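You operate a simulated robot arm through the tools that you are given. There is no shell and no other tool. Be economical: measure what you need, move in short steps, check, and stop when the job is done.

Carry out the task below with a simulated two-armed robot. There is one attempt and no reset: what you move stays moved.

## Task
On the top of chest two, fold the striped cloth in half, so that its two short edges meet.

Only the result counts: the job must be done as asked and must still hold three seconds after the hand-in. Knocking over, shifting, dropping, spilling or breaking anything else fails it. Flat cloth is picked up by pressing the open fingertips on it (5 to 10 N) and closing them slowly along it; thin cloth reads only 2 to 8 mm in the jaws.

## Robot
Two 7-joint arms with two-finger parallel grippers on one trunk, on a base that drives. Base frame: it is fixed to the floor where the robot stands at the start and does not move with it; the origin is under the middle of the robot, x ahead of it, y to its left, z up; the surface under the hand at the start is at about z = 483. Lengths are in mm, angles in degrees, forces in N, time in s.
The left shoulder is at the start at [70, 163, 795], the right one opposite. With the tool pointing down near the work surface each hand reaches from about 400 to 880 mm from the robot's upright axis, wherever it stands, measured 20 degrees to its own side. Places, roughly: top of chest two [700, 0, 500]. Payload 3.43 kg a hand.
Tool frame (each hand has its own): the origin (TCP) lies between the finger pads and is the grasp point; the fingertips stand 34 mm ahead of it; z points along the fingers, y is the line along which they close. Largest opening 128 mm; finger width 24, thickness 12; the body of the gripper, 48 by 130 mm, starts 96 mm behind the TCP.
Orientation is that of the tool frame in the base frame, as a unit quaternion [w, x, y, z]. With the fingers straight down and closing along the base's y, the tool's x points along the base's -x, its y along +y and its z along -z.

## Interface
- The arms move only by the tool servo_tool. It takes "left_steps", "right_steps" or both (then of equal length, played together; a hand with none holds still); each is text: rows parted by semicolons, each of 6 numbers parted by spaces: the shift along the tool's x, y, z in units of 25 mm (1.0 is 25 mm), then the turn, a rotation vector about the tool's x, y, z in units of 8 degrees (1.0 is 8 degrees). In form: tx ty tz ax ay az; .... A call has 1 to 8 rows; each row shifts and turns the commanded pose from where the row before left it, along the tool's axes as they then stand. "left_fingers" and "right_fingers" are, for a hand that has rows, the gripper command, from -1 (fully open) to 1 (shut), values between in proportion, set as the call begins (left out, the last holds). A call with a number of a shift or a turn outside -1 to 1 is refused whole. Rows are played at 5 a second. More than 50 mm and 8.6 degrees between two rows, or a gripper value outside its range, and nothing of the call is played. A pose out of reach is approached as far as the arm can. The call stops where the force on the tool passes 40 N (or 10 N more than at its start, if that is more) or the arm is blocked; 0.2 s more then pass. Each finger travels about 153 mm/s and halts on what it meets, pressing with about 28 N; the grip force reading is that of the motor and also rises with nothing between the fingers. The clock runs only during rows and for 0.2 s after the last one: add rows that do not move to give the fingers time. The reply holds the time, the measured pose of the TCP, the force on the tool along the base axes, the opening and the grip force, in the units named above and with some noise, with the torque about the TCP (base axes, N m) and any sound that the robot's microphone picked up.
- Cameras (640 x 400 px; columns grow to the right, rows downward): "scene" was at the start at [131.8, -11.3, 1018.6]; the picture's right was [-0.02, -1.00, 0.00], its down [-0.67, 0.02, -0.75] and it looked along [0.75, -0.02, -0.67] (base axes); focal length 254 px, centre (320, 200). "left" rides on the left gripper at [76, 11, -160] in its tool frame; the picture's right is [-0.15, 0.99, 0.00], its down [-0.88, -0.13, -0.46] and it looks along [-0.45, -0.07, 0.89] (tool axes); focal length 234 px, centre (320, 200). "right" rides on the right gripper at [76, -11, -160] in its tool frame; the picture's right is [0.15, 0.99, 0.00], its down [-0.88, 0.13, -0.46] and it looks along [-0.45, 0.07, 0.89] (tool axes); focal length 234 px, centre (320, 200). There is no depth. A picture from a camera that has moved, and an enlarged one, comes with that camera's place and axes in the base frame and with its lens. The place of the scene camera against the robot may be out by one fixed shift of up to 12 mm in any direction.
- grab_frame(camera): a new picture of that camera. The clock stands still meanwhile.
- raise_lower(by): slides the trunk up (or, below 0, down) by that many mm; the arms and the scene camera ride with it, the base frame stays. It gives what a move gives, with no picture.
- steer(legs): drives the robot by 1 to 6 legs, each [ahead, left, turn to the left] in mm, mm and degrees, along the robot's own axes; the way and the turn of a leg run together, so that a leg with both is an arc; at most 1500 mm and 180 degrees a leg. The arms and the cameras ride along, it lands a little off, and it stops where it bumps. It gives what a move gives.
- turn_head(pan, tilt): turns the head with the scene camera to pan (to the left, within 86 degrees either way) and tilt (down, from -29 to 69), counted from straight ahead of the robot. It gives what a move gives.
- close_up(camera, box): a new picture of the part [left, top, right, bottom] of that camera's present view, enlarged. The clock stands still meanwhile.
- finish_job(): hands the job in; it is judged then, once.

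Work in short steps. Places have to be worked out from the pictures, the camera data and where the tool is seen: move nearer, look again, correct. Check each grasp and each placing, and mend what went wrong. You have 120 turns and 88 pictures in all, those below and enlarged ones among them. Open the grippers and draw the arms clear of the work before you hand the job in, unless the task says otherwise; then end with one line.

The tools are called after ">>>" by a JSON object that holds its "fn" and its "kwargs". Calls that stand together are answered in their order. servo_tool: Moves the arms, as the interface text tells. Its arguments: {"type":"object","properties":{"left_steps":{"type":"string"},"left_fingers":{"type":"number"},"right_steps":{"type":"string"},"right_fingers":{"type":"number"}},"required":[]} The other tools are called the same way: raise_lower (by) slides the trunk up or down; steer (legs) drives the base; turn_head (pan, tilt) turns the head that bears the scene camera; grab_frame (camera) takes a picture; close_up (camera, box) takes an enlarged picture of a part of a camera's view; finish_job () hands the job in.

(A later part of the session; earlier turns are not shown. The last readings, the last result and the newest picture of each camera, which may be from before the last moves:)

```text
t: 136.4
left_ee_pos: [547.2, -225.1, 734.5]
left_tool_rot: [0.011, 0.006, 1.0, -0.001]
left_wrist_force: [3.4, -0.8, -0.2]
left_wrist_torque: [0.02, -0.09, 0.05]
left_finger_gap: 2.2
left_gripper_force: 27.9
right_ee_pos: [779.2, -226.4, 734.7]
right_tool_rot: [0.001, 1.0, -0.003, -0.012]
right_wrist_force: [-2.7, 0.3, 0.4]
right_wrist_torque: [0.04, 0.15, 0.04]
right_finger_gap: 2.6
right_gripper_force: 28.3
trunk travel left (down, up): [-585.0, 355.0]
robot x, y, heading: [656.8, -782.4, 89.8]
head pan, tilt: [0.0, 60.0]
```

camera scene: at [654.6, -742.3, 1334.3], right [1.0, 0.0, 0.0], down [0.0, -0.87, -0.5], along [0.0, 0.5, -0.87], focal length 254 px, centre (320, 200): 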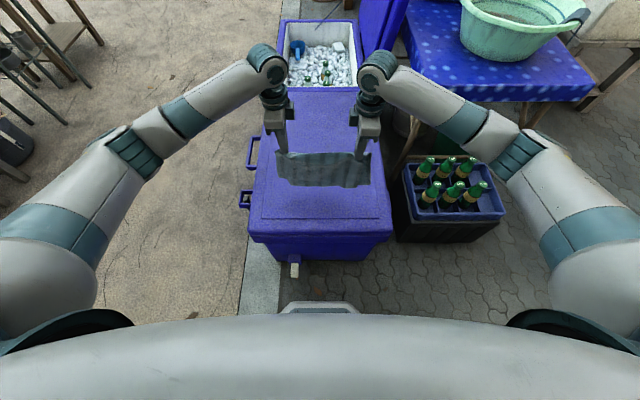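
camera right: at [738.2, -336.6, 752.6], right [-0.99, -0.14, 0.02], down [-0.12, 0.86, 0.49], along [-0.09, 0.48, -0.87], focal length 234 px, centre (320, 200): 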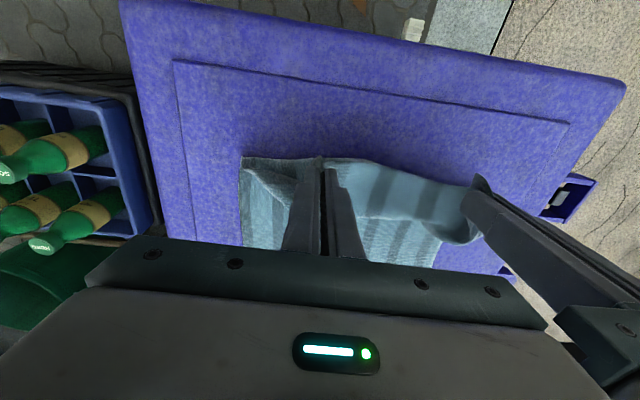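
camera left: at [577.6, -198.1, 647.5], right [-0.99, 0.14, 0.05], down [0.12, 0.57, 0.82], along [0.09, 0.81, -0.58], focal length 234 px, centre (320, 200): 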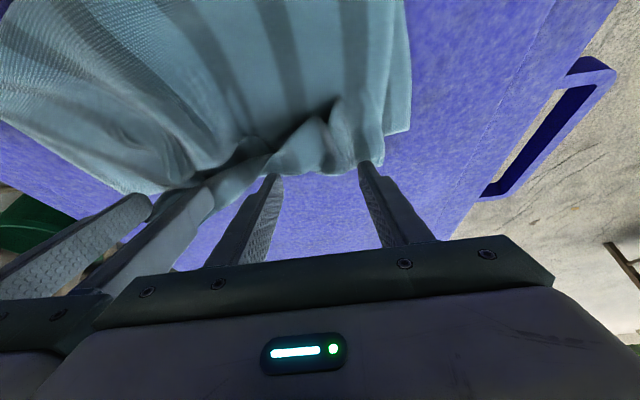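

The crease is taut (~3 N) and square at y ≈ −225, with the short edges about at the lid. Now I lay it forward, alternating arm advance and trunk descent.

>>> {"fn": "servo_tool", "kwargs": {"left_steps": "0 0.8 0 0 0 0;0 0.8 0 0 0 0;0 0.8 0 0 0 0;0 0 0 0 0 0", "right_steps": "0 -0.8 0 0 0 0;0 -0.8 0 0 0 0;0 -0.8 0 0 0 0;0 0 0 0 0 0"}}

>>> {"fn": "raise_lower", "kwargs": {"by": -15}}

>>> {"fn": "servo_tool", "kwargs": {"left_steps": "0 0.7 0 0 0 0;0 0.7 0 0 0 0;0 0.6 0 0 0 0;0 0 0 0 0 0", "right_steps": "0 -0.7 0 0 0 0;0 -0.7 0 0 0 0;0 -0.6 0 0 0 0;0 0 0 0 0 0"}}

>>> {"fn": "raise_lower", "kwargs": {"by": -25}}

>>> {"fn": "servo_tool", "kwargs": {"left_steps": "0 0.8 0 0 0 0;0 0.8 0 0 0 0;0 0 0 0 0 0", "right_steps": "0 -0.8 0 0 0 0;0 -0.8 0 0 0 0;0 0 0 0 0 0"}}

>>> {"fn": "raise_lower", "kwargs": {"by": -35}}

```text
t: 137.4
left_ee_pos: [548.2, -164.2, 734.5]
left_tool_rot: [0.01, 0.006, 1.0, -0.001]
left_wrist_force: [2.4, 0.4, 0.2]
left_wrist_torque: [-0.02, -0.12, 0.02]
left_finger_gap: 1.8
left_gripper_force: 28.3
right_ee_pos: [780.0, -168.3, 732.0]
right_tool_rot: [0.001, 1.0, -0.003, -0.013]
right_wrist_force: [-2.8, -0.5, -0.7]
right_wrist_torque: [0.03, 0.11, 0.0]
right_finger_gap: 2.2
right_gripper_force: 28.2
trunk travel left (down, up): [-585.0, 355.0]
robot x, y, heading: [656.8, -782.0, 89.6]
head pan, tilt: [0.0, 60.0]
```

```text
t: 138.0
left_ee_pos: [548.7, -164.7, 719.8]
left_tool_rot: [0.01, 0.006, 1.0, 0.0]
left_wrist_force: [2.2, 1.2, -0.4]
left_wrist_torque: [0.01, -0.1, -0.01]
left_finger_gap: 2.0
left_gripper_force: 27.8
right_ee_pos: [780.2, -166.6, 716.9]
right_tool_rot: [0.001, 1.0, -0.003, -0.013]
right_wrist_force: [-2.2, 0.0, -0.2]
right_wrist_torque: [0.02, 0.1, 0.02]
right_finger_gap: 2.4
right_gripper_force: 28.2
trunk travel left (down, up): [-570.0, 370.0]
robot x, y, heading: [656.0, -783.9, 89.8]
head pan, tilt: [0.0, 60.0]
```

```text
t: 139.0
left_ee_pos: [549.6, -116.7, 719.4]
left_tool_rot: [0.011, 0.005, 1.0, 0.0]
left_wrist_force: [3.0, -0.5, 0.0]
left_wrist_torque: [-0.02, -0.09, 0.05]
left_finger_gap: 2.1
left_gripper_force: 28.2
right_ee_pos: [780.0, -117.1, 716.8]
right_tool_rot: [0.001, 1.0, -0.002, -0.012]
right_wrist_force: [-2.5, -0.4, -0.5]
right_wrist_torque: [0.01, 0.08, 0.06]
right_finger_gap: 2.5
right_gripper_force: 27.7
trunk travel left (down, up): [-570.0, 370.0]
robot x, y, heading: [658.8, -784.1, 89.7]
head pan, tilt: [0.0, 60.0]
```

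```text
t: 139.7
left_ee_pos: [549.6, -116.5, 694.0]
left_tool_rot: [0.011, 0.006, 1.0, -0.001]
left_wrist_force: [2.2, -0.3, 0.6]
left_wrist_torque: [0.04, -0.08, -0.01]
left_finger_gap: 2.2
left_gripper_force: 27.9
right_ee_pos: [781.4, -118.6, 692.2]
right_tool_rot: [0.001, 1.0, -0.002, -0.012]
right_wrist_force: [-2.2, 0.5, -0.2]
right_wrist_torque: [-0.03, 0.1, 0.02]
right_finger_gap: 2.3
right_gripper_force: 28.5
trunk travel left (down, up): [-545.0, 395.0]
robot x, y, heading: [653.1, -781.8, 89.7]
head pan, tilt: [0.0, 60.0]
```

```text
t: 140.5
left_ee_pos: [548.9, -77.4, 694.5]
left_tool_rot: [0.01, 0.006, 1.0, -0.001]
left_wrist_force: [1.6, -0.5, -0.7]
left_wrist_torque: [0.03, -0.09, -0.02]
left_finger_gap: 2.1
left_gripper_force: 28.0
right_ee_pos: [780.5, -76.3, 691.2]
right_tool_rot: [0.001, 1.0, -0.002, -0.011]
right_wrist_force: [-1.8, -0.8, 0.1]
right_wrist_torque: [-0.02, 0.12, 0.0]
right_finger_gap: 2.5
right_gripper_force: 28.0
trunk travel left (down, up): [-545.0, 395.0]
robot x, y, heading: [655.8, -780.1, 89.4]
head pan, tilt: [0.0, 60.0]
```

```text
t: 141.3
left_ee_pos: [549.8, -78.1, 659.9]
left_tool_rot: [0.01, 0.006, 1.0, -0.001]
left_wrist_force: [1.5, -0.2, -0.3]
left_wrist_torque: [0.01, -0.08, 0.0]
left_finger_gap: 2.2
left_gripper_force: 28.2
right_ee_pos: [779.5, -76.8, 657.1]
right_tool_rot: [0.001, 1.0, -0.003, -0.012]
right_wrist_force: [-2.6, 0.4, 0.1]
right_wrist_torque: [0.02, 0.14, 0.05]
right_finger_gap: 2.5
right_gripper_force: 27.9
trunk travel left (down, up): [-510.0, 430.0]
robot x, y, heading: [657.4, -781.8, 89.9]
head pan, tilt: [0.0, 60.0]
```

Going smoothly. I continue to the surface.

>>> {"fn": "servo_tool", "kwargs": {"left_steps": "0 0.6 0 0 0 0;0 0.6 0 0 0 0;0 0 0 0 0 0", "right_steps": "0 -0.6 0 0 0 0;0 -0.6 0 0 0 0;0 0 0 0 0 0"}}

>>> {"fn": "raise_lower", "kwargs": {"by": -42}}

>>> {"fn": "servo_tool", "kwargs": {"left_steps": "0 0.5 0 0 0 0;0 0.5 0 0 0 0;0 0 0 0 0 0", "right_steps": "0 -0.5 0 0 0 0;0 -0.5 0 0 0 0;0 0 0 0 0 0"}}

>>> {"fn": "raise_lower", "kwargs": {"by": -45}}

>>> {"fn": "servo_tool", "kwargs": {"left_steps": "0 0.5 0 0 0 0;0 0.3 0 0 0 0;0 0 0 0 0 0", "right_steps": "0 -0.5 0 0 0 0;0 -0.3 0 0 0 0;0 0 0 0 0 0"}}

>>> {"fn": "raise_lower", "kwargs": {"by": -38}}

>>> {"fn": "close_up", "kwargs": {"camera": "scene", "box": [230, 60, 410, 190]}}

```text
t: 142.1
left_ee_pos: [549.4, -47.4, 660.9]
left_tool_rot: [0.01, 0.006, 1.0, -0.001]
left_wrist_force: [1.2, -0.5, 0.5]
left_wrist_torque: [0.0, -0.09, 0.02]
left_finger_gap: 2.4
left_gripper_force: 28.2
right_ee_pos: [779.2, -47.3, 655.3]
right_tool_rot: [0.002, 1.0, -0.002, -0.012]
right_wrist_force: [-1.2, 0.5, 0.6]
right_wrist_torque: [-0.02, 0.1, 0.04]
right_finger_gap: 2.4
right_gripper_force: 27.8
trunk travel left (down, up): [-510.0, 430.0]
robot x, y, heading: [659.7, -780.4, 89.6]
head pan, tilt: [0.0, 60.0]
```

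```text
t: 142.9
left_ee_pos: [549.6, -47.0, 618.9]
left_tool_rot: [0.01, 0.006, 1.0, -0.001]
left_wrist_force: [0.7, 0.2, -0.8]
left_wrist_torque: [0.01, -0.06, 0.01]
left_finger_gap: 2.3
left_gripper_force: 29.0
right_ee_pos: [778.5, -48.0, 613.4]
right_tool_rot: [0.001, 1.0, -0.003, -0.012]
right_wrist_force: [-1.3, -0.2, 0.6]
right_wrist_torque: [0.02, 0.04, 0.0]
right_finger_gap: 2.2
right_gripper_force: 27.8
trunk travel left (down, up): [-468.0, 472.0]
robot x, y, heading: [658.7, -780.4, 89.7]
head pan, tilt: [0.0, 60.0]
```

```text
t: 143.7
left_ee_pos: [550.0, -22.7, 617.1]
left_tool_rot: [0.01, 0.007, 1.0, -0.001]
left_wrist_force: [1.3, 0.1, 0.5]
left_wrist_torque: [0.03, -0.07, 0.01]
left_finger_gap: 1.8
left_gripper_force: 27.9
right_ee_pos: [779.6, -22.5, 610.9]
right_tool_rot: [0.002, 1.0, -0.003, -0.013]
right_wrist_force: [-1.3, 0.0, 0.0]
right_wrist_torque: [-0.03, 0.07, 0.02]
right_finger_gap: 2.4
right_gripper_force: 27.9
trunk travel left (down, up): [-468.0, 472.0]
robot x, y, heading: [654.5, -778.9, 89.4]
head pan, tilt: [0.0, 60.0]
```

```text
t: 144.6
left_ee_pos: [550.6, -22.8, 574.3]
left_tool_rot: [0.011, 0.007, 1.0, 0.0]
left_wrist_force: [2.0, 0.7, 0.3]
left_wrist_torque: [-0.02, -0.08, 0.01]
left_finger_gap: 2.2
left_gripper_force: 28.4
right_ee_pos: [779.3, -22.6, 566.9]
right_tool_rot: [0.0, 1.0, -0.003, -0.012]
right_wrist_force: [-1.8, -0.3, -0.3]
right_wrist_torque: [0.06, 0.07, 0.01]
right_finger_gap: 2.2
right_gripper_force: 28.3
trunk travel left (down, up): [-423.0, 517.0]
robot x, y, heading: [654.2, -780.5, 89.4]
head pan, tilt: [0.0, 60.0]
```

```text
t: 145.4
left_ee_pos: [549.0, -2.8, 572.7]
left_tool_rot: [0.011, 0.006, 1.0, -0.001]
left_wrist_force: [1.2, 0.5, -0.2]
left_wrist_torque: [0.01, -0.07, 0.02]
left_finger_gap: 2.0
left_gripper_force: 28.0
right_ee_pos: [777.9, -2.5, 567.3]
right_tool_rot: [0.001, 1.0, -0.002, -0.012]
right_wrist_force: [-0.7, -0.3, -0.6]
right_wrist_torque: [-0.03, 0.07, 0.04]
right_finger_gap: 2.4
right_gripper_force: 27.7
trunk travel left (down, up): [-423.0, 517.0]
robot x, y, heading: [661.5, -780.0, 89.7]
head pan, tilt: [0.0, 60.0]
```

```text
t: 146.2
left_ee_pos: [549.5, -3.6, 536.3]
left_tool_rot: [0.01, 0.006, 1.0, -0.001]
left_wrist_force: [2.2, -0.2, 0.9]
left_wrist_torque: [0.01, -0.01, -0.02]
left_finger_gap: 2.1
left_gripper_force: 27.6
right_ee_pos: [778.7, -3.3, 529.1]
right_tool_rot: [0.001, 1.0, -0.003, -0.013]
right_wrist_force: [-0.9, -0.2, -0.2]
right_wrist_torque: [0.0, 0.12, 0.04]
right_finger_gap: 2.2
right_gripper_force: 28.0
trunk travel left (down, up): [-385.0, 555.0]
robot x, y, heading: [656.7, -782.7, 89.6]
head pan, tilt: [0.0, 60.0]
```

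```text
3.08 times, centred on (320, 125) of scene
camera zoom: at [655.1, -675.2, 1104.5], right [1.0, -0.01, 0.0], down [0.0, -0.87, -0.5], along [0.0, 0.5, -0.87], focal length 782 px, centre (320, 431)
```

zoom: 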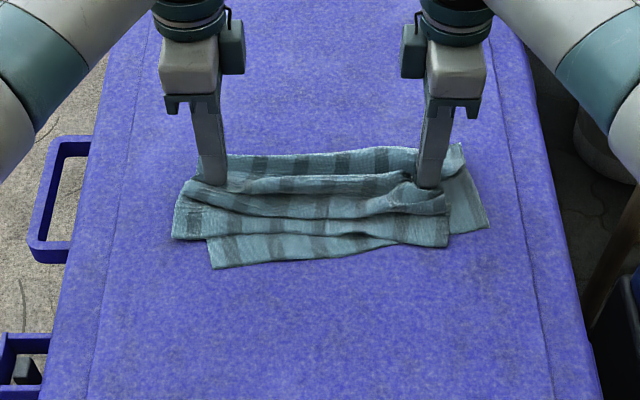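

The cloth collapsed in ripples because the edges were not yet touching while I moved forward (the hanging half is only ~188 mm). I lift it to hang free again, go back to y ≈ −200, and re-lay from the right height with more forward drag.

>>> {"fn": "raise_lower", "kwargs": {"by": 120}}

>>> {"fn": "raise_lower", "kwargs": {"by": 85}}

>>> {"fn": "servo_tool", "kwargs": {"left_steps": "0 -0.96 0 0 0 0;0 -0.96 0 0 0 0;0 -0.96 0 0 0 0;0 -0.96 0 0 0 0;0 -0.96 0 0 0 0;0 -0.96 0 0 0 0;0 -0.96 0 0 0 0;0 -0.96 0 0 0 0", "right_steps": "0 0.96 -0.03 0 0 0;0 0.96 -0.03 0 0 0;0 0.96 -0.03 0 0 0;0 0.96 -0.03 0 0 0;0 0.96 -0.03 0 0 0;0 0.96 -0.03 0 0 0;0 0.96 -0.03 0 0 0;0 0.96 -0.03 0 0 0"}}

>>> {"fn": "servo_tool", "kwargs": {"left_steps": "0 -0.2 0 0 0 0;0 0 0 0 0 0;0 0 0 0 0 0;0 0 0 0 0 0;0 0 0 0 0 0;0 0 0 0 0 0", "right_steps": "0 0.2 0 0 0 0;0 0 0 0 0 0;0 0 0 0 0 0;0 0 0 0 0 0;0 0 0 0 0 0;0 0 0 0 0 0"}}

>>> {"fn": "close_up", "kwargs": {"camera": "scene", "box": [230, 90, 410, 220]}}

```text
t: 147.7
left_ee_pos: [548.6, -3.2, 654.8]
left_tool_rot: [0.01, 0.006, 1.0, -0.002]
left_wrist_force: [1.4, -0.2, -1.1]
left_wrist_torque: [0.0, -0.08, 0.01]
left_finger_gap: 2.1
left_gripper_force: 28.0
right_ee_pos: [778.8, -1.9, 649.3]
right_tool_rot: [0.002, 1.0, -0.003, -0.012]
right_wrist_force: [-1.6, 0.0, -0.9]
right_wrist_torque: [-0.01, 0.03, 0.0]
right_finger_gap: 2.5
right_gripper_force: 28.2
trunk travel left (down, up): [-505.0, 435.0]
robot x, y, heading: [654.9, -779.0, 89.9]
head pan, tilt: [0.0, 60.0]
```

```text
t: 148.9
left_ee_pos: [549.9, -2.9, 739.5]
left_tool_rot: [0.011, 0.006, 1.0, -0.002]
left_wrist_force: [1.4, 0.1, -0.8]
left_wrist_torque: [0.02, -0.1, 0.05]
left_finger_gap: 2.3
left_gripper_force: 28.1
right_ee_pos: [778.3, -1.6, 733.1]
right_tool_rot: [0.001, 1.0, -0.002, -0.012]
right_wrist_force: [-1.8, -0.6, 0.9]
right_wrist_torque: [-0.03, 0.05, 0.01]
right_finger_gap: 2.3
right_gripper_force: 27.6
trunk travel left (down, up): [-590.0, 350.0]
robot x, y, heading: [657.2, -781.9, 89.6]
head pan, tilt: [0.0, 60.0]
```

```text
t: 150.7
left_ee_pos: [546.9, -193.7, 742.0]
left_tool_rot: [0.01, 0.005, 1.0, 0.0]
left_wrist_force: [1.5, 0.4, -0.7]
left_wrist_torque: [0.03, -0.06, -0.01]
left_finger_gap: 2.2
left_gripper_force: 28.3
right_ee_pos: [778.5, -196.0, 740.8]
right_tool_rot: [0.002, 1.0, -0.003, -0.012]
right_wrist_force: [-1.4, 0.8, -0.5]
right_wrist_torque: [-0.02, 0.03, -0.03]
right_finger_gap: 2.5
right_gripper_force: 28.1
trunk travel left (down, up): [-590.0, 350.0]
robot x, y, heading: [660.1, -784.5, 89.7]
head pan, tilt: [0.0, 60.0]
```

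```text
t: 152.1
left_ee_pos: [548.5, -199.7, 742.5]
left_tool_rot: [0.01, 0.006, 1.0, -0.002]
left_wrist_force: [1.7, 0.4, 0.1]
left_wrist_torque: [0.01, -0.02, 0.07]
left_finger_gap: 2.3
left_gripper_force: 28.0
right_ee_pos: [776.4, -200.2, 740.3]
right_tool_rot: [0.001, 1.0, -0.003, -0.012]
right_wrist_force: [-1.8, 0.4, -0.1]
right_wrist_torque: [-0.03, 0.09, 0.06]
right_finger_gap: 2.4
right_gripper_force: 27.5
trunk travel left (down, up): [-590.0, 350.0]
robot x, y, heading: [657.1, -783.1, 89.9]
head pan, tilt: [0.0, 60.0]
```

```text
3.08 times, centred on (320, 155) of scene
camera zoom: at [655.1, -674.7, 1309.4], right [1.0, -0.01, 0.0], down [0.0, -0.87, -0.5], along [0.0, 0.5, -0.87], focal length 782 px, centre (320, 338)
```

zoom: 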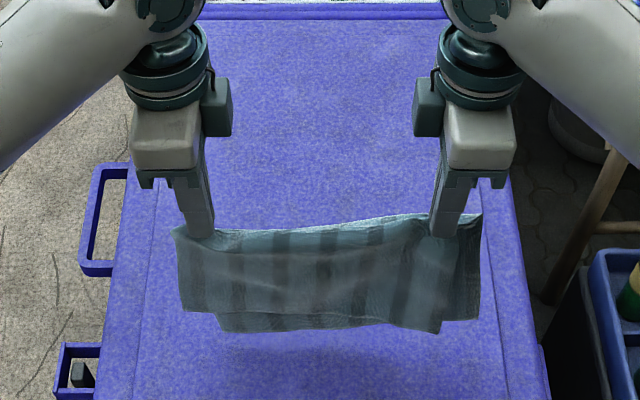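

It hangs cleanly folded; the layers' lower edges differ only ~20 mm. The near edge is ~15 mm above the lid, so I lower to touch and lay it forward with drag.

>>> {"fn": "raise_lower", "kwargs": {"by": -27}}

>>> {"fn": "servo_tool", "kwargs": {"left_steps": "0 0.5 0 0 0 0;0 0.5 0 0 0 0;0 0.5 0 0 0 0;0 0.5 0 0 0 0;0 0.5 0 0 0 0;0 0.5 0 0 0 0;0 0 0 0 0 0", "right_steps": "0 -0.5 0 0 0 0;0 -0.5 0 0 0 0;0 -0.5 0 0 0 0;0 -0.5 0 0 0 0;0 -0.5 0 0 0 0;0 -0.5 0 0 0 0;0 0 0 0 0 0"}}

>>> {"fn": "raise_lower", "kwargs": {"by": -22}}

>>> {"fn": "servo_tool", "kwargs": {"left_steps": "0 0.5 0 0 0 0;0 0.5 0 0 0 0;0 0.6 0 0 0 0;0 0 0 0 0 0", "right_steps": "0 -0.5 0 0 0 0;0 -0.5 0 0 0 0;0 -0.6 0 0 0 0;0 0 0 0 0 0"}}

>>> {"fn": "raise_lower", "kwargs": {"by": -25}}

>>> {"fn": "servo_tool", "kwargs": {"left_steps": "0 0.6 0 0 0 0;0 0.6 0 0 0 0;0 0 0 0 0 0", "right_steps": "0 -0.6 0 0 0 0;0 -0.6 0 0 0 0;0 0 0 0 0 0"}}

>>> {"fn": "raise_lower", "kwargs": {"by": -28}}

```text
t: 152.9
left_ee_pos: [547.7, -200.4, 715.3]
left_tool_rot: [0.01, 0.006, 1.0, -0.001]
left_wrist_force: [1.4, 0.3, -0.5]
left_wrist_torque: [0.0, -0.06, 0.04]
left_finger_gap: 2.0
left_gripper_force: 27.6
right_ee_pos: [776.1, -199.5, 713.2]
right_tool_rot: [0.0, 1.0, -0.002, -0.012]
right_wrist_force: [-0.7, -0.2, 0.0]
right_wrist_torque: [0.01, 0.09, 0.03]
right_finger_gap: 2.4
right_gripper_force: 27.8
trunk travel left (down, up): [-563.0, 377.0]
robot x, y, heading: [659.4, -782.8, 89.7]
head pan, tilt: [0.0, 60.0]
```

```text
t: 154.5
left_ee_pos: [548.7, -124.7, 713.6]
left_tool_rot: [0.01, 0.006, 1.0, -0.001]
left_wrist_force: [1.7, 0.5, 0.5]
left_wrist_torque: [0.02, -0.04, -0.03]
left_finger_gap: 1.9
left_gripper_force: 28.0
right_ee_pos: [776.2, -123.7, 713.7]
right_tool_rot: [0.002, 1.0, -0.003, -0.012]
right_wrist_force: [-0.6, 0.9, -0.4]
right_wrist_torque: [-0.01, 0.06, 0.03]
right_finger_gap: 2.4
right_gripper_force: 27.8
trunk travel left (down, up): [-563.0, 377.0]
robot x, y, heading: [655.8, -784.6, 89.8]
head pan, tilt: [0.0, 60.0]
```

```text
t: 155.2
left_ee_pos: [548.3, -125.9, 692.5]
left_tool_rot: [0.011, 0.007, 1.0, -0.001]
left_wrist_force: [1.2, 0.0, -1.3]
left_wrist_torque: [0.06, -0.05, 0.07]
left_finger_gap: 2.0
left_gripper_force: 28.1
right_ee_pos: [776.8, -124.6, 691.0]
right_tool_rot: [0.001, 1.0, -0.003, -0.012]
right_wrist_force: [-0.3, 0.3, -0.6]
right_wrist_torque: [-0.05, 0.05, 0.03]
right_finger_gap: 2.4
right_gripper_force: 28.4
trunk travel left (down, up): [-541.0, 399.0]
robot x, y, heading: [653.6, -778.3, 89.5]
head pan, tilt: [0.0, 60.0]
```

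```text
t: 156.2
left_ee_pos: [548.8, -86.5, 692.0]
left_tool_rot: [0.011, 0.006, 1.0, -0.001]
left_wrist_force: [1.3, 0.1, 0.1]
left_wrist_torque: [-0.01, -0.06, 0.03]
left_finger_gap: 1.9
left_gripper_force: 28.3
right_ee_pos: [779.7, -84.4, 691.8]
right_tool_rot: [0.0, 1.0, -0.003, -0.013]
right_wrist_force: [-1.8, 0.2, 0.2]
right_wrist_torque: [0.01, 0.06, 0.02]
right_finger_gap: 2.6
right_gripper_force: 28.1
trunk travel left (down, up): [-541.0, 399.0]
robot x, y, heading: [657.3, -780.8, 89.7]
head pan, tilt: [0.0, 60.0]
```

```text
t: 156.9
left_ee_pos: [549.4, -86.8, 667.6]
left_tool_rot: [0.01, 0.007, 1.0, -0.001]
left_wrist_force: [0.8, 0.2, 0.3]
left_wrist_torque: [0.01, -0.07, 0.02]
left_finger_gap: 2.3
left_gripper_force: 27.3
right_ee_pos: [780.1, -84.5, 666.9]
right_tool_rot: [0.001, 1.0, -0.002, -0.012]
right_wrist_force: [-1.5, -0.6, -0.5]
right_wrist_torque: [0.04, 0.04, 0.05]
right_finger_gap: 2.3
right_gripper_force: 27.6
trunk travel left (down, up): [-516.0, 424.0]
robot x, y, heading: [659.2, -784.6, 89.7]
head pan, tilt: [0.0, 60.0]
```

```text
t: 157.7
left_ee_pos: [549.5, -54.9, 667.9]
left_tool_rot: [0.01, 0.006, 1.0, -0.001]
left_wrist_force: [1.2, -0.9, -0.2]
left_wrist_torque: [0.06, -0.04, 0.02]
left_finger_gap: 2.1
left_gripper_force: 27.6
right_ee_pos: [778.8, -53.8, 666.6]
right_tool_rot: [0.002, 1.0, -0.002, -0.012]
right_wrist_force: [-0.9, -0.1, -0.4]
right_wrist_torque: [0.0, 0.01, 0.01]
right_finger_gap: 2.5
right_gripper_force: 27.8
trunk travel left (down, up): [-516.0, 424.0]
robot x, y, heading: [654.9, -781.7, 89.6]
head pan, tilt: [0.0, 60.0]
```

```text
t: 158.4
left_ee_pos: [550.7, -56.6, 639.6]
left_tool_rot: [0.011, 0.006, 1.0, -0.001]
left_wrist_force: [1.2, -0.5, -0.2]
left_wrist_torque: [0.04, -0.04, 0.01]
left_finger_gap: 2.1
left_gripper_force: 27.8
right_ee_pos: [776.8, -54.2, 640.1]
right_tool_rot: [0.001, 1.0, -0.003, -0.012]
right_wrist_force: [-1.7, -0.1, -0.1]
right_wrist_torque: [0.01, 0.04, 0.04]
right_finger_gap: 2.4
right_gripper_force: 27.4
trunk travel left (down, up): [-488.0, 452.0]
robot x, y, heading: [652.9, -780.2, 89.6]
head pan, tilt: [0.0, 60.0]
```

Friction is low, so I want extra forward drag at the end. I lift free once more, start further back (y ≈ −256), and lay again with more travel.

>>> {"fn": "raise_lower", "kwargs": {"by": 105}}

>>> {"fn": "servo_tool", "kwargs": {"left_steps": "0 -1 0 0 0 0;0 -1 0 0 0 0;0 -1 0 0 0 0;0 -1 0 0 0 0;0 -1 0 0 0 0;0 -1 0 0 0 0;0 -1 0 0 0 0;0 -1 0 0 0 0", "right_steps": "0 1 0 0 0 0;0 1 0 0 0 0;0 1 0 0 0 0;0 1 0 0 0 0;0 1 0 0 0 0;0 1 0 0 0 0;0 1 0 0 0 0;0 1 0 0 0 0"}}

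>>> {"fn": "servo_tool", "kwargs": {"left_steps": "0 0 0 0 0 0;0 0 0 0 0 0;0 0 0 0 0 0;0 0 0 0 0 0;0 0 0 0 0 0;0 0 0 0 0 0;0 0 0 0 0 0;0 0 0 0 0 0", "right_steps": "0 0 0 0 0 0;0 0 0 0 0 0;0 0 0 0 0 0;0 0 0 0 0 0;0 0 0 0 0 0;0 0 0 0 0 0;0 0 0 0 0 0;0 0 0 0 0 0"}}

>>> {"fn": "raise_lower", "kwargs": {"by": -30}}

>>> {"fn": "servo_tool", "kwargs": {"left_steps": "0 0.4 0 0 0 0;0 0.4 0 0 0 0;0 0.4 0.1 0 0 0;0 0.4 0.1 0 0 0;0 0.4 0.1 0 0 0;0 0.4 0.1 0 0 0;0 0.4 0.1 0 0 0;0 0.4 0.1 0 0 0", "right_steps": "0 -0.4 0 0 0 0;0 -0.4 0 0 0 0;0 -0.4 0.1 0 0 0;0 -0.4 0.1 0 0 0;0 -0.4 0.1 0 0 0;0 -0.4 0.1 0 0 0;0 -0.4 0.1 0 0 0;0 -0.4 0.1 0 0 0"}}

>>> {"fn": "servo_tool", "kwargs": {"left_steps": "0 0.4 0.12 0 0 0;0 0.4 0.14 0 0 0;0 0.4 0.16 0 0 0;0 0.4 0.2 0 0 0;0 0.4 0.2 0 0 0;0 0.3 0.24 0 0 0;0 0.3 0.24 0 0 0;0 0.3 0.24 0 0 0", "right_steps": "0 -0.4 0.12 0 0 0;0 -0.4 0.14 0 0 0;0 -0.4 0.16 0 0 0;0 -0.4 0.2 0 0 0;0 -0.4 0.2 0 0 0;0 -0.3 0.24 0 0 0;0 -0.3 0.24 0 0 0;0 -0.3 0.24 0 0 0"}}

```text
t: 159.8
left_ee_pos: [549.7, -55.2, 744.5]
left_tool_rot: [0.011, 0.006, 1.0, -0.002]
left_wrist_force: [1.5, -0.1, 0.2]
left_wrist_torque: [-0.01, -0.05, 0.06]
left_finger_gap: 2.4
left_gripper_force: 27.6
right_ee_pos: [777.2, -53.2, 743.4]
right_tool_rot: [0.002, 1.0, -0.002, -0.013]
right_wrist_force: [-0.9, -0.4, -0.3]
right_wrist_torque: [0.04, 0.07, -0.02]
right_finger_gap: 2.2
right_gripper_force: 28.2
trunk travel left (down, up): [-593.0, 347.0]
robot x, y, heading: [657.4, -783.0, 89.6]
head pan, tilt: [0.0, 60.0]
```

```text
t: 161.6
left_ee_pos: [545.3, -255.8, 747.6]
left_tool_rot: [0.011, 0.006, 1.0, -0.001]
left_wrist_force: [2.1, 0.4, 0.5]
left_wrist_torque: [0.02, -0.09, 0.0]
left_finger_gap: 2.3
left_gripper_force: 28.4
right_ee_pos: [776.3, -254.3, 746.1]
right_tool_rot: [0.001, 1.0, -0.003, -0.012]
right_wrist_force: [-2.3, -0.7, -0.3]
right_wrist_torque: [-0.03, 0.09, 0.01]
right_finger_gap: 2.5
right_gripper_force: 28.2
trunk travel left (down, up): [-593.0, 347.0]
robot x, y, heading: [657.2, -780.9, 89.5]
head pan, tilt: [0.0, 60.0]
```

```text
t: 163.4
left_ee_pos: [546.6, -254.9, 748.1]
left_tool_rot: [0.01, 0.006, 1.0, -0.001]
left_wrist_force: [0.9, 0.5, 0.1]
left_wrist_torque: [0.03, -0.1, 0.03]
left_finger_gap: 2.3
left_gripper_force: 28.3
right_ee_pos: [777.3, -253.8, 746.7]
right_tool_rot: [0.002, 1.0, -0.002, -0.012]
right_wrist_force: [-2.3, -0.4, -0.7]
right_wrist_torque: [0.04, 0.1, 0.03]
right_finger_gap: 2.5
right_gripper_force: 28.1
trunk travel left (down, up): [-593.0, 347.0]
robot x, y, heading: [658.9, -780.9, 89.5]
head pan, tilt: [0.0, 60.0]
```

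```text
t: 164.1
left_ee_pos: [546.2, -255.8, 717.0]
left_tool_rot: [0.01, 0.005, 1.0, -0.001]
left_wrist_force: [1.3, 0.0, -0.6]
left_wrist_torque: [0.02, -0.13, -0.01]
left_finger_gap: 2.0
left_gripper_force: 28.0
right_ee_pos: [776.6, -253.9, 716.9]
right_tool_rot: [0.0, 1.0, -0.003, -0.013]
right_wrist_force: [-2.4, 0.3, -0.4]
right_wrist_torque: [0.0, 0.08, 0.02]
right_finger_gap: 2.3
right_gripper_force: 28.2
trunk travel left (down, up): [-563.0, 377.0]
robot x, y, heading: [658.2, -782.5, 89.6]
head pan, tilt: [0.0, 60.0]
```

```text
t: 165.9
left_ee_pos: [545.6, -174.9, 701.5]
left_tool_rot: [0.011, 0.006, 1.0, -0.001]
left_wrist_force: [0.9, -0.3, -0.4]
left_wrist_torque: [0.0, -0.08, 0.0]
left_finger_gap: 2.0
left_gripper_force: 28.4
right_ee_pos: [775.0, -174.6, 699.4]
right_tool_rot: [0.003, 1.0, -0.003, -0.013]
right_wrist_force: [-1.4, -1.1, 0.4]
right_wrist_torque: [-0.01, 0.08, 0.04]
right_finger_gap: 2.3
right_gripper_force: 27.9
trunk travel left (down, up): [-563.0, 377.0]
robot x, y, heading: [656.0, -782.3, 90.0]
head pan, tilt: [0.0, 60.0]
```

```text
t: 167.7
left_ee_pos: [549.0, -101.7, 663.7]
left_tool_rot: [0.011, 0.006, 1.0, 0.0]
left_wrist_force: [0.4, 0.2, -0.6]
left_wrist_torque: [0.01, -0.05, 0.05]
left_finger_gap: 2.2
left_gripper_force: 27.8
right_ee_pos: [774.4, -101.3, 661.1]
right_tool_rot: [0.002, 1.0, -0.002, -0.013]
right_wrist_force: [-0.5, 0.6, 0.0]
right_wrist_torque: [-0.04, -0.02, 0.02]
right_finger_gap: 2.4
right_gripper_force: 27.4
trunk travel left (down, up): [-563.0, 377.0]
robot x, y, heading: [656.3, -781.0, 89.7]
head pan, tilt: [0.0, 60.0]
```

Good. I finish the descent with further forward drag.

>>> {"fn": "raise_lower", "kwargs": {"by": -35}}

>>> {"fn": "servo_tool", "kwargs": {"left_steps": "0 0.5 0 0 0 0;0 0.5 0 0 0 0;0 0.4 0 0 0 0;0 0 0 0 0 0", "right_steps": "0 -0.5 0 0 0 0;0 -0.5 0 0 0 0;0 -0.4 0 0 0 0;0 0 0 0 0 0"}}

>>> {"fn": "raise_lower", "kwargs": {"by": -40}}

>>> {"fn": "servo_tool", "kwargs": {"left_steps": "0 0.5 0 0 0 0;0 0.5 0 0 0 0;0 0 0 0 0 0", "right_steps": "0 -0.5 0 0 0 0;0 -0.5 0 0 0 0;0 0 0 0 0 0"}}

>>> {"fn": "raise_lower", "kwargs": {"by": -35}}

>>> {"fn": "servo_tool", "kwargs": {"left_steps": "0 0.5 0 0 0 0;0 0.5 0 0 0 0;0 0 0 0 0 0", "right_steps": "0 -0.5 0 0 0 0;0 -0.5 0 0 0 0;0 0 0 0 0 0"}}

>>> {"fn": "raise_lower", "kwargs": {"by": -20}}

>>> {"fn": "servo_tool", "kwargs": {"left_steps": "0 0.4 0 0 0 0;0 0.3 0 0 0 0;0 0 0 0 0 0", "right_steps": "0 -0.4 0 0 0 0;0 -0.3 0 0 0 0;0 0 0 0 0 0"}}

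```text
t: 168.5
left_ee_pos: [548.1, -101.7, 629.7]
left_tool_rot: [0.011, 0.006, 1.0, -0.001]
left_wrist_force: [1.6, 0.3, -0.7]
left_wrist_torque: [0.02, -0.05, 0.02]
left_finger_gap: 2.1
left_gripper_force: 28.2
right_ee_pos: [775.2, -101.8, 626.6]
right_tool_rot: [0.001, 1.0, -0.003, -0.012]
right_wrist_force: [-0.5, 0.3, -0.2]
right_wrist_torque: [-0.03, 0.08, 0.02]
right_finger_gap: 2.2
right_gripper_force: 28.3
trunk travel left (down, up): [-528.0, 412.0]
robot x, y, heading: [655.6, -785.4, 89.9]
head pan, tilt: [0.0, 60.0]
```

```text
t: 169.5
left_ee_pos: [548.4, -65.7, 626.5]
left_tool_rot: [0.01, 0.006, 1.0, -0.001]
left_wrist_force: [1.3, -0.1, -1.0]
left_wrist_torque: [0.01, 0.0, 0.01]
left_finger_gap: 2.1
left_gripper_force: 27.9
right_ee_pos: [774.9, -67.0, 627.1]
right_tool_rot: [0.002, 1.0, -0.003, -0.012]
right_wrist_force: [-0.3, 0.5, 0.7]
right_wrist_torque: [-0.04, 0.03, 0.02]
right_finger_gap: 2.4
right_gripper_force: 28.1
trunk travel left (down, up): [-528.0, 412.0]
robot x, y, heading: [659.1, -778.7, 89.4]
head pan, tilt: [0.0, 60.0]
```

```text
t: 170.3
left_ee_pos: [549.4, -65.0, 589.1]
left_tool_rot: [0.01, 0.007, 1.0, -0.002]
left_wrist_force: [-0.5, -0.2, -0.1]
left_wrist_torque: [0.0, -0.05, 0.04]
left_finger_gap: 2.1
left_gripper_force: 28.4
right_ee_pos: [773.9, -66.9, 587.4]
right_tool_rot: [0.001, 1.0, -0.002, -0.012]
right_wrist_force: [-0.2, -0.5, -0.1]
right_wrist_torque: [-0.01, -0.02, -0.01]
right_finger_gap: 2.2
right_gripper_force: 28.6
trunk travel left (down, up): [-488.0, 452.0]
robot x, y, heading: [655.1, -786.1, 89.8]
head pan, tilt: [0.0, 60.0]
```

```text
t: 171.1
left_ee_pos: [548.7, -39.0, 586.5]
left_tool_rot: [0.011, 0.007, 1.0, -0.001]
left_wrist_force: [-0.4, -0.9, -0.5]
left_wrist_torque: [0.02, -0.01, 0.02]
left_finger_gap: 1.9
left_gripper_force: 27.4
right_ee_pos: [775.4, -42.0, 586.9]
right_tool_rot: [0.001, 1.0, -0.002, -0.012]
right_wrist_force: [-1.0, -0.7, 0.4]
right_wrist_torque: [-0.01, 0.02, 0.03]
right_finger_gap: 2.4
right_gripper_force: 28.2
trunk travel left (down, up): [-488.0, 452.0]
robot x, y, heading: [656.6, -780.6, 89.9]
head pan, tilt: [0.0, 60.0]
```

```text
t: 171.9
left_ee_pos: [548.5, -40.6, 551.6]
left_tool_rot: [0.011, 0.005, 1.0, -0.001]
left_wrist_force: [0.0, -0.5, -0.9]
left_wrist_torque: [0.05, -0.03, 0.0]
left_finger_gap: 2.1
left_gripper_force: 28.3
right_ee_pos: [775.8, -42.6, 551.9]
right_tool_rot: [0.001, 1.0, -0.002, -0.013]
right_wrist_force: [-0.3, -0.3, 0.1]
right_wrist_torque: [-0.02, 0.0, 0.04]
right_finger_gap: 2.4
right_gripper_force: 28.1
trunk travel left (down, up): [-453.0, 487.0]
robot x, y, heading: [656.2, -783.2, 89.9]
head pan, tilt: [0.0, 60.0]
```

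```text
t: 172.7
left_ee_pos: [548.8, -14.5, 551.7]
left_tool_rot: [0.011, 0.006, 1.0, 0.0]
left_wrist_force: [0.7, 0.2, 0.7]
left_wrist_torque: [0.01, -0.04, 0.05]
left_finger_gap: 2.1
left_gripper_force: 27.9
right_ee_pos: [775.2, -18.2, 552.0]
right_tool_rot: [0.002, 1.0, -0.003, -0.012]
right_wrist_force: [-0.6, 0.0, 0.8]
right_wrist_torque: [-0.01, 0.03, 0.05]
right_finger_gap: 2.3
right_gripper_force: 28.3
trunk travel left (down, up): [-453.0, 487.0]
robot x, y, heading: [651.9, -781.2, 89.8]
head pan, tilt: [0.0, 60.0]
```

```text
t: 173.4
left_ee_pos: [549.7, -13.0, 532.6]
left_tool_rot: [0.011, 0.006, 1.0, 0.0]
left_wrist_force: [1.1, -0.8, 1.1]
left_wrist_torque: [-0.01, -0.02, 0.06]
left_finger_gap: 2.1
left_gripper_force: 28.3
right_ee_pos: [774.6, -19.1, 531.9]
right_tool_rot: [0.0, 1.0, -0.002, -0.012]
right_wrist_force: [-1.3, 0.6, 0.7]
right_wrist_torque: [0.02, 0.04, 0.04]
right_finger_gap: 2.3
right_gripper_force: 28.8
trunk travel left (down, up): [-433.0, 507.0]
robot x, y, heading: [658.2, -779.3, 89.8]
head pan, tilt: [0.0, 60.0]
```

```text
t: 174.2
left_ee_pos: [550.5, 4.2, 531.6]
left_tool_rot: [0.011, 0.006, 1.0, -0.001]
left_wrist_force: [0.6, -0.8, 1.3]
left_wrist_torque: [-0.03, 0.01, 0.02]
left_finger_gap: 2.1
left_gripper_force: 27.9
right_ee_pos: [775.2, -1.8, 532.5]
right_tool_rot: [0.001, 1.0, -0.003, -0.012]
right_wrist_force: [-1.6, -0.6, 0.2]
right_wrist_torque: [0.0, 0.09, 0.03]
right_finger_gap: 2.3
right_gripper_force: 28.3
trunk travel left (down, up): [-433.0, 507.0]
robot x, y, heading: [656.4, -779.3, 89.7]
head pan, tilt: [0.0, 60.0]
```

The hands are down at y ≈ 0. I use the last picture to check the lay before releasing.

>>> {"fn": "close_up", "kwargs": {"camera": "scene", "box": [230, 70, 410, 200]}}

```text
3.08 times, centred on (320, 135) of scene
camera zoom: at [655.1, -675.0, 1152.4], right [1.0, -0.01, 0.0], down [0.0, -0.87, -0.5], along [0.0, 0.5, -0.87], focal length 782 px, centre (320, 400)
```

zoom: 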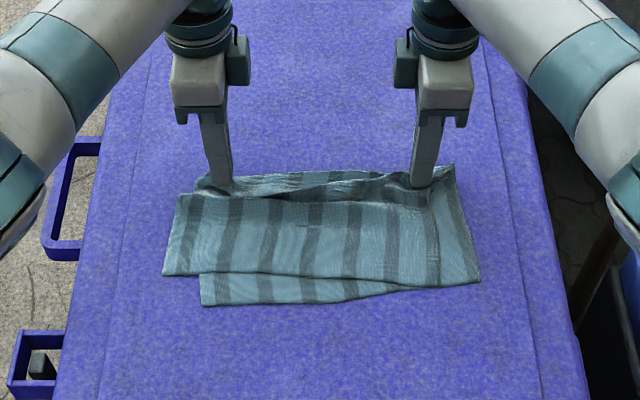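

The fold lies nicely; remaining error: the top layer's left corner (≈486, −136) vs. the bottom's (≈529, −176), right corners within ~45 mm mostly sideways. The top-left corner lies directly on the lid outside the bottom layer, so the left hand can pinch it alone. I release the left crease grip and go there, keeping the right grip as pivot.

>>> {"fn": "servo_tool", "kwargs": {"left_steps": "0 0 0 0 0 0;0 0 -0.6 0 0 0;0 0 -0.9 0 0 0;0.6 -0.8 0 0 0 0;0.6 -0.8 0 0 0 0;0.6 -0.8 0 0 0 0;0 -0.8 0 0 0 0;0 -0.8 0.6 0 0 0", "left_fingers": 0.2}}

>>> {"fn": "servo_tool", "kwargs": {"left_steps": "0 0 0.6 0 0 0;0 0 0.2 0 0 0;0 0 0 0 0 0"}}

```text
t: 176.0
left_ee_pos: [502.6, -95.0, 551.9]
left_tool_rot: [0.01, 0.006, 1.0, -0.002]
left_wrist_force: [-0.7, -0.6, -0.1]
left_wrist_torque: [0.0, -0.01, -0.02]
left_finger_gap: 51.4
left_gripper_force: 0.1
right_ee_pos: [774.5, -1.7, 530.0]
right_tool_rot: [0.001, 1.0, -0.002, -0.012]
right_wrist_force: [0.0, 0.2, 0.4]
right_wrist_torque: [0.0, 0.0, 0.0]
right_finger_gap: 2.6
right_gripper_force: 28.0
trunk travel left (down, up): [-433.0, 507.0]
robot x, y, heading: [654.7, -780.7, 89.7]
head pan, tilt: [0.0, 60.0]
```

```text
t: 176.8
left_ee_pos: [502.6, -94.2, 533.4]
left_tool_rot: [0.01, 0.006, 1.0, -0.001]
left_wrist_force: [-0.8, -0.5, 0.0]
left_wrist_torque: [-0.01, 0.01, 0.0]
left_finger_gap: 51.1
left_gripper_force: 0.1
right_ee_pos: [776.6, -1.6, 531.5]
right_tool_rot: [0.002, 1.0, -0.002, -0.012]
right_wrist_force: [0.4, -0.4, -0.4]
right_wrist_torque: [0.0, 0.04, -0.01]
right_finger_gap: 2.3
right_gripper_force: 28.0
trunk travel left (down, up): [-433.0, 507.0]
robot x, y, heading: [656.6, -784.5, 89.8]
head pan, tilt: [0.0, 60.0]
```

The left hand is above the corner; I descend to contact in small steps.

>>> {"fn": "servo_tool", "kwargs": {"left_steps": "0 0 0.3 0 0 0;0 0 0.12 0 0 0;0 0 0.06 0 0 0;0 0 0 0 0 0"}}

>>> {"fn": "servo_tool", "kwargs": {"left_steps": "0 0 0.06 0 0 0;0 0 0 0 0 0"}}

```text
t: 177.8
left_ee_pos: [503.8, -96.1, 522.1]
left_tool_rot: [0.01, 0.006, 1.0, -0.001]
left_wrist_force: [0.0, 0.1, -0.2]
left_wrist_torque: [0.02, 0.0, 0.02]
left_finger_gap: 51.0
left_gripper_force: 0.0
right_ee_pos: [775.3, -1.6, 530.8]
right_tool_rot: [0.001, 1.0, -0.002, -0.013]
right_wrist_force: [0.4, -0.5, 0.7]
right_wrist_torque: [0.0, -0.05, 0.0]
right_finger_gap: 2.6
right_gripper_force: 27.5
trunk travel left (down, up): [-433.0, 507.0]
robot x, y, heading: [658.6, -780.7, 89.7]
head pan, tilt: [0.0, 60.0]
```

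```text
t: 178.4
left_ee_pos: [505.3, -95.7, 519.8]
left_tool_rot: [0.01, 0.007, 1.0, 0.0]
left_wrist_force: [0.3, 0.5, -0.6]
left_wrist_torque: [-0.02, -0.02, 0.0]
left_finger_gap: 51.2
left_gripper_force: 0.0
right_ee_pos: [775.5, -2.0, 530.5]
right_tool_rot: [0.002, 1.0, -0.003, -0.013]
right_wrist_force: [0.2, 0.2, -0.2]
right_wrist_torque: [0.04, -0.03, -0.02]
right_finger_gap: 2.4
right_gripper_force: 28.2
trunk travel left (down, up): [-433.0, 507.0]
robot x, y, heading: [658.9, -780.3, 89.6]
head pan, tilt: [0.0, 60.0]
```

>>> {"fn": "servo_tool", "kwargs": {"left_steps": "0 0 0.06 0 0 0;0 0 0 0 0 0"}}

>>> {"fn": "servo_tool", "kwargs": {"left_steps": "0 0 0.03 0 0 0;0 0 0 0 0 0"}}

```text
t: 179.0
left_ee_pos: [504.8, -96.0, 519.0]
left_tool_rot: [0.01, 0.006, 1.0, 0.0]
left_wrist_force: [-1.6, 1.4, 8.0]
left_wrist_torque: [0.01, 0.08, -0.02]
left_finger_gap: 51.0
left_gripper_force: 0.1
right_ee_pos: [775.1, -1.2, 533.3]
right_tool_rot: [0.001, 1.0, -0.003, -0.013]
right_wrist_force: [0.4, -0.2, 0.2]
right_wrist_torque: [0.0, -0.02, 0.02]
right_finger_gap: 2.5
right_gripper_force: 27.8
trunk travel left (down, up): [-433.0, 507.0]
robot x, y, heading: [656.2, -785.9, 89.6]
head pan, tilt: [0.0, 60.0]
```

```text
t: 179.6
left_ee_pos: [503.6, -95.7, 520.0]
left_tool_rot: [0.01, 0.006, 1.0, 0.0]
left_wrist_force: [-2.6, 0.4, 14.4]
left_wrist_torque: [-0.07, 0.17, -0.03]
left_finger_gap: 51.1
left_gripper_force: 0.1
right_ee_pos: [775.2, -2.0, 531.9]
right_tool_rot: [0.001, 1.0, -0.003, -0.013]
right_wrist_force: [0.6, 0.1, -0.1]
right_wrist_torque: [-0.03, 0.04, 0.04]
right_finger_gap: 2.6
right_gripper_force: 28.3
trunk travel left (down, up): [-433.0, 507.0]
robot x, y, heading: [658.1, -779.5, 89.5]
head pan, tilt: [0.0, 60.0]
```

Pressing at 14 N; now close slowly.

>>> {"fn": "servo_tool", "kwargs": {"left_steps": "0 0 0 0 0 0;0 0 0 0 0 0", "left_fingers": 0.26}}

>>> {"fn": "servo_tool", "kwargs": {"left_steps": "0 0 0 0 0 0;0 0 0 0 0 0", "left_fingers": 0.32}}

>>> {"fn": "servo_tool", "kwargs": {"left_steps": "0 0 0 0 0 0;0 0 0 0 0 0", "left_fingers": 0.38}}

>>> {"fn": "servo_tool", "kwargs": {"left_steps": "0 0 0 0 0 0;0 0 0 0 0 0", "left_fingers": 0.44}}

>>> {"fn": "servo_tool", "kwargs": {"left_steps": "0 0 0 0 0 0;0 0 0 0 0 0", "left_fingers": 0.5}}

>>> {"fn": "servo_tool", "kwargs": {"left_steps": "0 0 0 0 0 0;0 0 0 0 0 0", "left_fingers": 0.56}}

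>>> {"fn": "servo_tool", "kwargs": {"left_steps": "0 0 0 0 0 0;0 0 0 0 0 0", "left_fingers": 0.62}}

>>> {"fn": "servo_tool", "kwargs": {"left_steps": "0 0 0 0 0 0;0 0 0 0 0 0", "left_fingers": 0.68}}

>>> {"fn": "servo_tool", "kwargs": {"left_steps": "0 0 0 0 0 0;0 0 0 0 0 0", "left_fingers": 0.76}}

>>> {"fn": "servo_tool", "kwargs": {"left_steps": "0 0 0 0 0 0;0 0 0 0 0 0", "left_fingers": 0.85}}

>>> {"fn": "servo_tool", "kwargs": {"left_steps": "0 0 0 0 0 0;0 0 0 0 0 0;0 0 0 0 0 0", "left_fingers": 1}}

```text
t: 180.2
left_ee_pos: [505.1, -95.7, 519.4]
left_tool_rot: [0.01, 0.005, 1.0, 0.0]
left_wrist_force: [0.0, 0.8, 16.2]
left_wrist_torque: [-0.05, 0.12, -0.01]
left_finger_gap: 45.7
left_gripper_force: 0.0
right_ee_pos: [775.7, -2.4, 532.0]
right_tool_rot: [0.001, 1.0, -0.003, -0.012]
right_wrist_force: [-0.6, -0.5, -0.3]
right_wrist_torque: [0.01, -0.04, -0.01]
right_finger_gap: 2.2
right_gripper_force: 27.8
trunk travel left (down, up): [-433.0, 507.0]
robot x, y, heading: [653.4, -778.7, 89.8]
head pan, tilt: [0.0, 60.0]
```

```text
t: 180.8
left_ee_pos: [504.2, -97.0, 519.3]
left_tool_rot: [0.011, 0.006, 1.0, 0.0]
left_wrist_force: [1.6, -0.2, 18.8]
left_wrist_torque: [-0.06, 0.1, 0.01]
left_finger_gap: 41.7
left_gripper_force: 0.0
right_ee_pos: [776.3, -2.1, 534.3]
right_tool_rot: [0.0, 1.0, -0.003, -0.011]
right_wrist_force: [0.2, 0.9, -0.4]
right_wrist_torque: [0.01, 0.0, 0.0]
right_finger_gap: 2.7
right_gripper_force: 28.1
trunk travel left (down, up): [-433.0, 507.0]
robot x, y, heading: [656.8, -784.1, 89.2]
head pan, tilt: [0.0, 60.0]
```

```text
t: 181.4
left_ee_pos: [505.5, -95.9, 518.8]
left_tool_rot: [0.011, 0.007, 1.0, 0.001]
left_wrist_force: [0.0, 0.7, 18.2]
left_wrist_torque: [-0.03, 0.09, -0.01]
left_finger_gap: 37.4
left_gripper_force: 0.0
right_ee_pos: [774.8, -2.3, 532.5]
right_tool_rot: [0.0, 1.0, -0.003, -0.012]
right_wrist_force: [-0.1, 0.3, 0.7]
right_wrist_torque: [-0.01, -0.02, 0.03]
right_finger_gap: 2.4
right_gripper_force: 27.7
trunk travel left (down, up): [-433.0, 507.0]
robot x, y, heading: [659.6, -782.6, 89.7]
head pan, tilt: [0.0, 60.0]
```

```text
t: 182.0
left_ee_pos: [503.9, -96.1, 518.5]
left_tool_rot: [0.01, 0.006, 1.0, -0.001]
left_wrist_force: [-0.2, 0.7, 19.8]
left_wrist_torque: [-0.03, 0.16, -0.02]
left_finger_gap: 33.7
left_gripper_force: 0.0
right_ee_pos: [775.2, -3.2, 532.9]
right_tool_rot: [0.001, 1.0, -0.003, -0.012]
right_wrist_force: [0.2, -0.2, 0.6]
right_wrist_torque: [-0.01, 0.02, 0.0]
right_finger_gap: 2.4
right_gripper_force: 27.8
trunk travel left (down, up): [-433.0, 507.0]
robot x, y, heading: [657.4, -779.6, 89.5]
head pan, tilt: [0.0, 60.0]
```

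```text
t: 182.6
left_ee_pos: [504.5, -95.4, 519.2]
left_tool_rot: [0.011, 0.007, 1.0, 0.0]
left_wrist_force: [-0.6, 0.2, 19.2]
left_wrist_torque: [-0.02, 0.11, -0.01]
left_finger_gap: 29.9
left_gripper_force: 0.1
right_ee_pos: [775.7, -2.1, 533.5]
right_tool_rot: [0.001, 1.0, -0.003, -0.013]
right_wrist_force: [-0.1, -0.1, 0.6]
right_wrist_torque: [0.01, -0.03, 0.01]
right_finger_gap: 2.5
right_gripper_force: 28.2
trunk travel left (down, up): [-433.0, 507.0]
robot x, y, heading: [656.7, -781.0, 89.7]
head pan, tilt: [0.0, 60.0]
```

```text
t: 183.2
left_ee_pos: [505.2, -96.4, 519.2]
left_tool_rot: [0.01, 0.006, 1.0, 0.0]
left_wrist_force: [-1.2, 0.9, 18.2]
left_wrist_torque: [-0.01, 0.12, -0.02]
left_finger_gap: 25.8
left_gripper_force: 0.0
right_ee_pos: [775.2, -2.9, 533.0]
right_tool_rot: [0.001, 1.0, -0.002, -0.012]
right_wrist_force: [-1.0, 0.3, -0.1]
right_wrist_torque: [-0.03, 0.01, 0.03]
right_finger_gap: 2.3
right_gripper_force: 27.6
trunk travel left (down, up): [-433.0, 507.0]
robot x, y, heading: [656.5, -782.9, 89.5]
head pan, tilt: [0.0, 60.0]
```

```text
t: 183.8
left_ee_pos: [505.5, -96.8, 518.9]
left_tool_rot: [0.01, 0.006, 1.0, -0.001]
left_wrist_force: [-0.5, -0.1, 19.8]
left_wrist_torque: [-0.01, 0.13, 0.0]
left_finger_gap: 21.9
left_gripper_force: 0.0
right_ee_pos: [775.7, -3.1, 533.0]
right_tool_rot: [0.0, 1.0, -0.003, -0.012]
right_wrist_force: [0.4, -0.1, -0.9]
right_wrist_torque: [-0.02, 0.02, 0.02]
right_finger_gap: 2.3
right_gripper_force: 28.1
trunk travel left (down, up): [-433.0, 507.0]
robot x, y, heading: [654.5, -782.3, 89.6]
head pan, tilt: [0.0, 60.0]
```

```text
t: 184.4
left_ee_pos: [504.5, -95.3, 517.7]
left_tool_rot: [0.01, 0.005, 1.0, 0.0]
left_wrist_force: [0.7, 0.6, 20.2]
left_wrist_torque: [0.01, 0.13, -0.01]
left_finger_gap: 18.8
left_gripper_force: 0.0
right_ee_pos: [776.0, -2.6, 532.0]
right_tool_rot: [0.001, 1.0, -0.003, -0.012]
right_wrist_force: [-0.1, -0.8, -0.3]
right_wrist_torque: [-0.03, -0.01, -0.01]
right_finger_gap: 2.5
right_gripper_force: 28.0
trunk travel left (down, up): [-433.0, 507.0]
robot x, y, heading: [656.2, -783.1, 89.8]
head pan, tilt: [0.0, 60.0]
```

```text
t: 185.0
left_ee_pos: [505.2, -97.1, 519.3]
left_tool_rot: [0.011, 0.006, 1.0, 0.0]
left_wrist_force: [-0.3, 0.3, 19.8]
left_wrist_torque: [0.0, 0.12, 0.02]
left_finger_gap: 13.8
left_gripper_force: 0.0
right_ee_pos: [775.7, -1.7, 533.3]
right_tool_rot: [0.001, 1.0, -0.003, -0.012]
right_wrist_force: [0.4, -0.4, -1.3]
right_wrist_torque: [0.01, 0.03, -0.01]
right_finger_gap: 2.4
right_gripper_force: 27.6
trunk travel left (down, up): [-433.0, 507.0]
robot x, y, heading: [656.8, -781.8, 89.7]
head pan, tilt: [0.0, 60.0]
```

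```text
t: 185.6
left_ee_pos: [505.4, -96.3, 519.0]
left_tool_rot: [0.01, 0.006, 1.0, 0.0]
left_wrist_force: [-0.4, -0.4, 19.6]
left_wrist_torque: [-0.01, 0.1, 0.01]
left_finger_gap: 8.5
left_gripper_force: 0.0
right_ee_pos: [775.2, -1.8, 532.6]
right_tool_rot: [0.001, 1.0, -0.002, -0.012]
right_wrist_force: [0.1, -0.5, -1.2]
right_wrist_torque: [-0.02, -0.03, 0.02]
right_finger_gap: 2.4
right_gripper_force: 28.0
trunk travel left (down, up): [-433.0, 507.0]
robot x, y, heading: [650.6, -782.0, 89.6]
head pan, tilt: [0.0, 60.0]
```

```text
t: 186.4
left_ee_pos: [505.4, -96.2, 518.2]
left_tool_rot: [0.01, 0.006, 1.0, -0.001]
left_wrist_force: [-1.0, -1.9, 20.7]
left_wrist_torque: [-0.09, 0.04, -0.01]
left_finger_gap: 0.1
left_gripper_force: 28.2
right_ee_pos: [775.1, -1.7, 533.7]
right_tool_rot: [0.001, 1.0, -0.002, -0.012]
right_wrist_force: [0.0, -0.4, -0.3]
right_wrist_torque: [0.02, 0.04, 0.03]
right_finger_gap: 2.4
right_gripper_force: 28.4
trunk travel left (down, up): [-433.0, 507.0]
robot x, y, heading: [658.1, -779.6, 89.8]
head pan, tilt: [0.0, 60.0]
```

The pinch slipped (gap 0.1), but the closed fingertips press only the top layer there. I instead drag that corner by friction: ~40 mm toward me and ~15 mm inward at ~12 N.

>>> {"fn": "servo_tool", "kwargs": {"left_steps": "0 0 -0.02 0 0 0;-0.08 -0.25 0 0 0 0;-0.08 -0.25 0 0 0 0;-0.08 -0.25 0 0 0 0;-0.08 -0.25 0 0 0 0;-0.1 -0.25 0 0 0 0;-0.1 -0.25 0 0 0 0;-0.1 -0.15 0 0 0 0"}}

```text
t: 188.2
left_ee_pos: [518.6, -137.3, 520.4]
left_tool_rot: [0.011, 0.006, 1.0, -0.001]
left_wrist_force: [-0.7, 1.8, 10.0]
left_wrist_torque: [0.05, 0.01, 0.0]
left_finger_gap: 0.0
left_gripper_force: 28.3
right_ee_pos: [776.3, -2.7, 531.1]
right_tool_rot: [0.001, 1.0, -0.003, -0.012]
right_wrist_force: [0.2, -0.2, -0.4]
right_wrist_torque: [-0.03, 0.05, -0.02]
right_finger_gap: 2.1
right_gripper_force: 28.2
trunk travel left (down, up): [-433.0, 507.0]
robot x, y, heading: [654.2, -782.4, 89.8]
head pan, tilt: [0.0, 60.0]
```

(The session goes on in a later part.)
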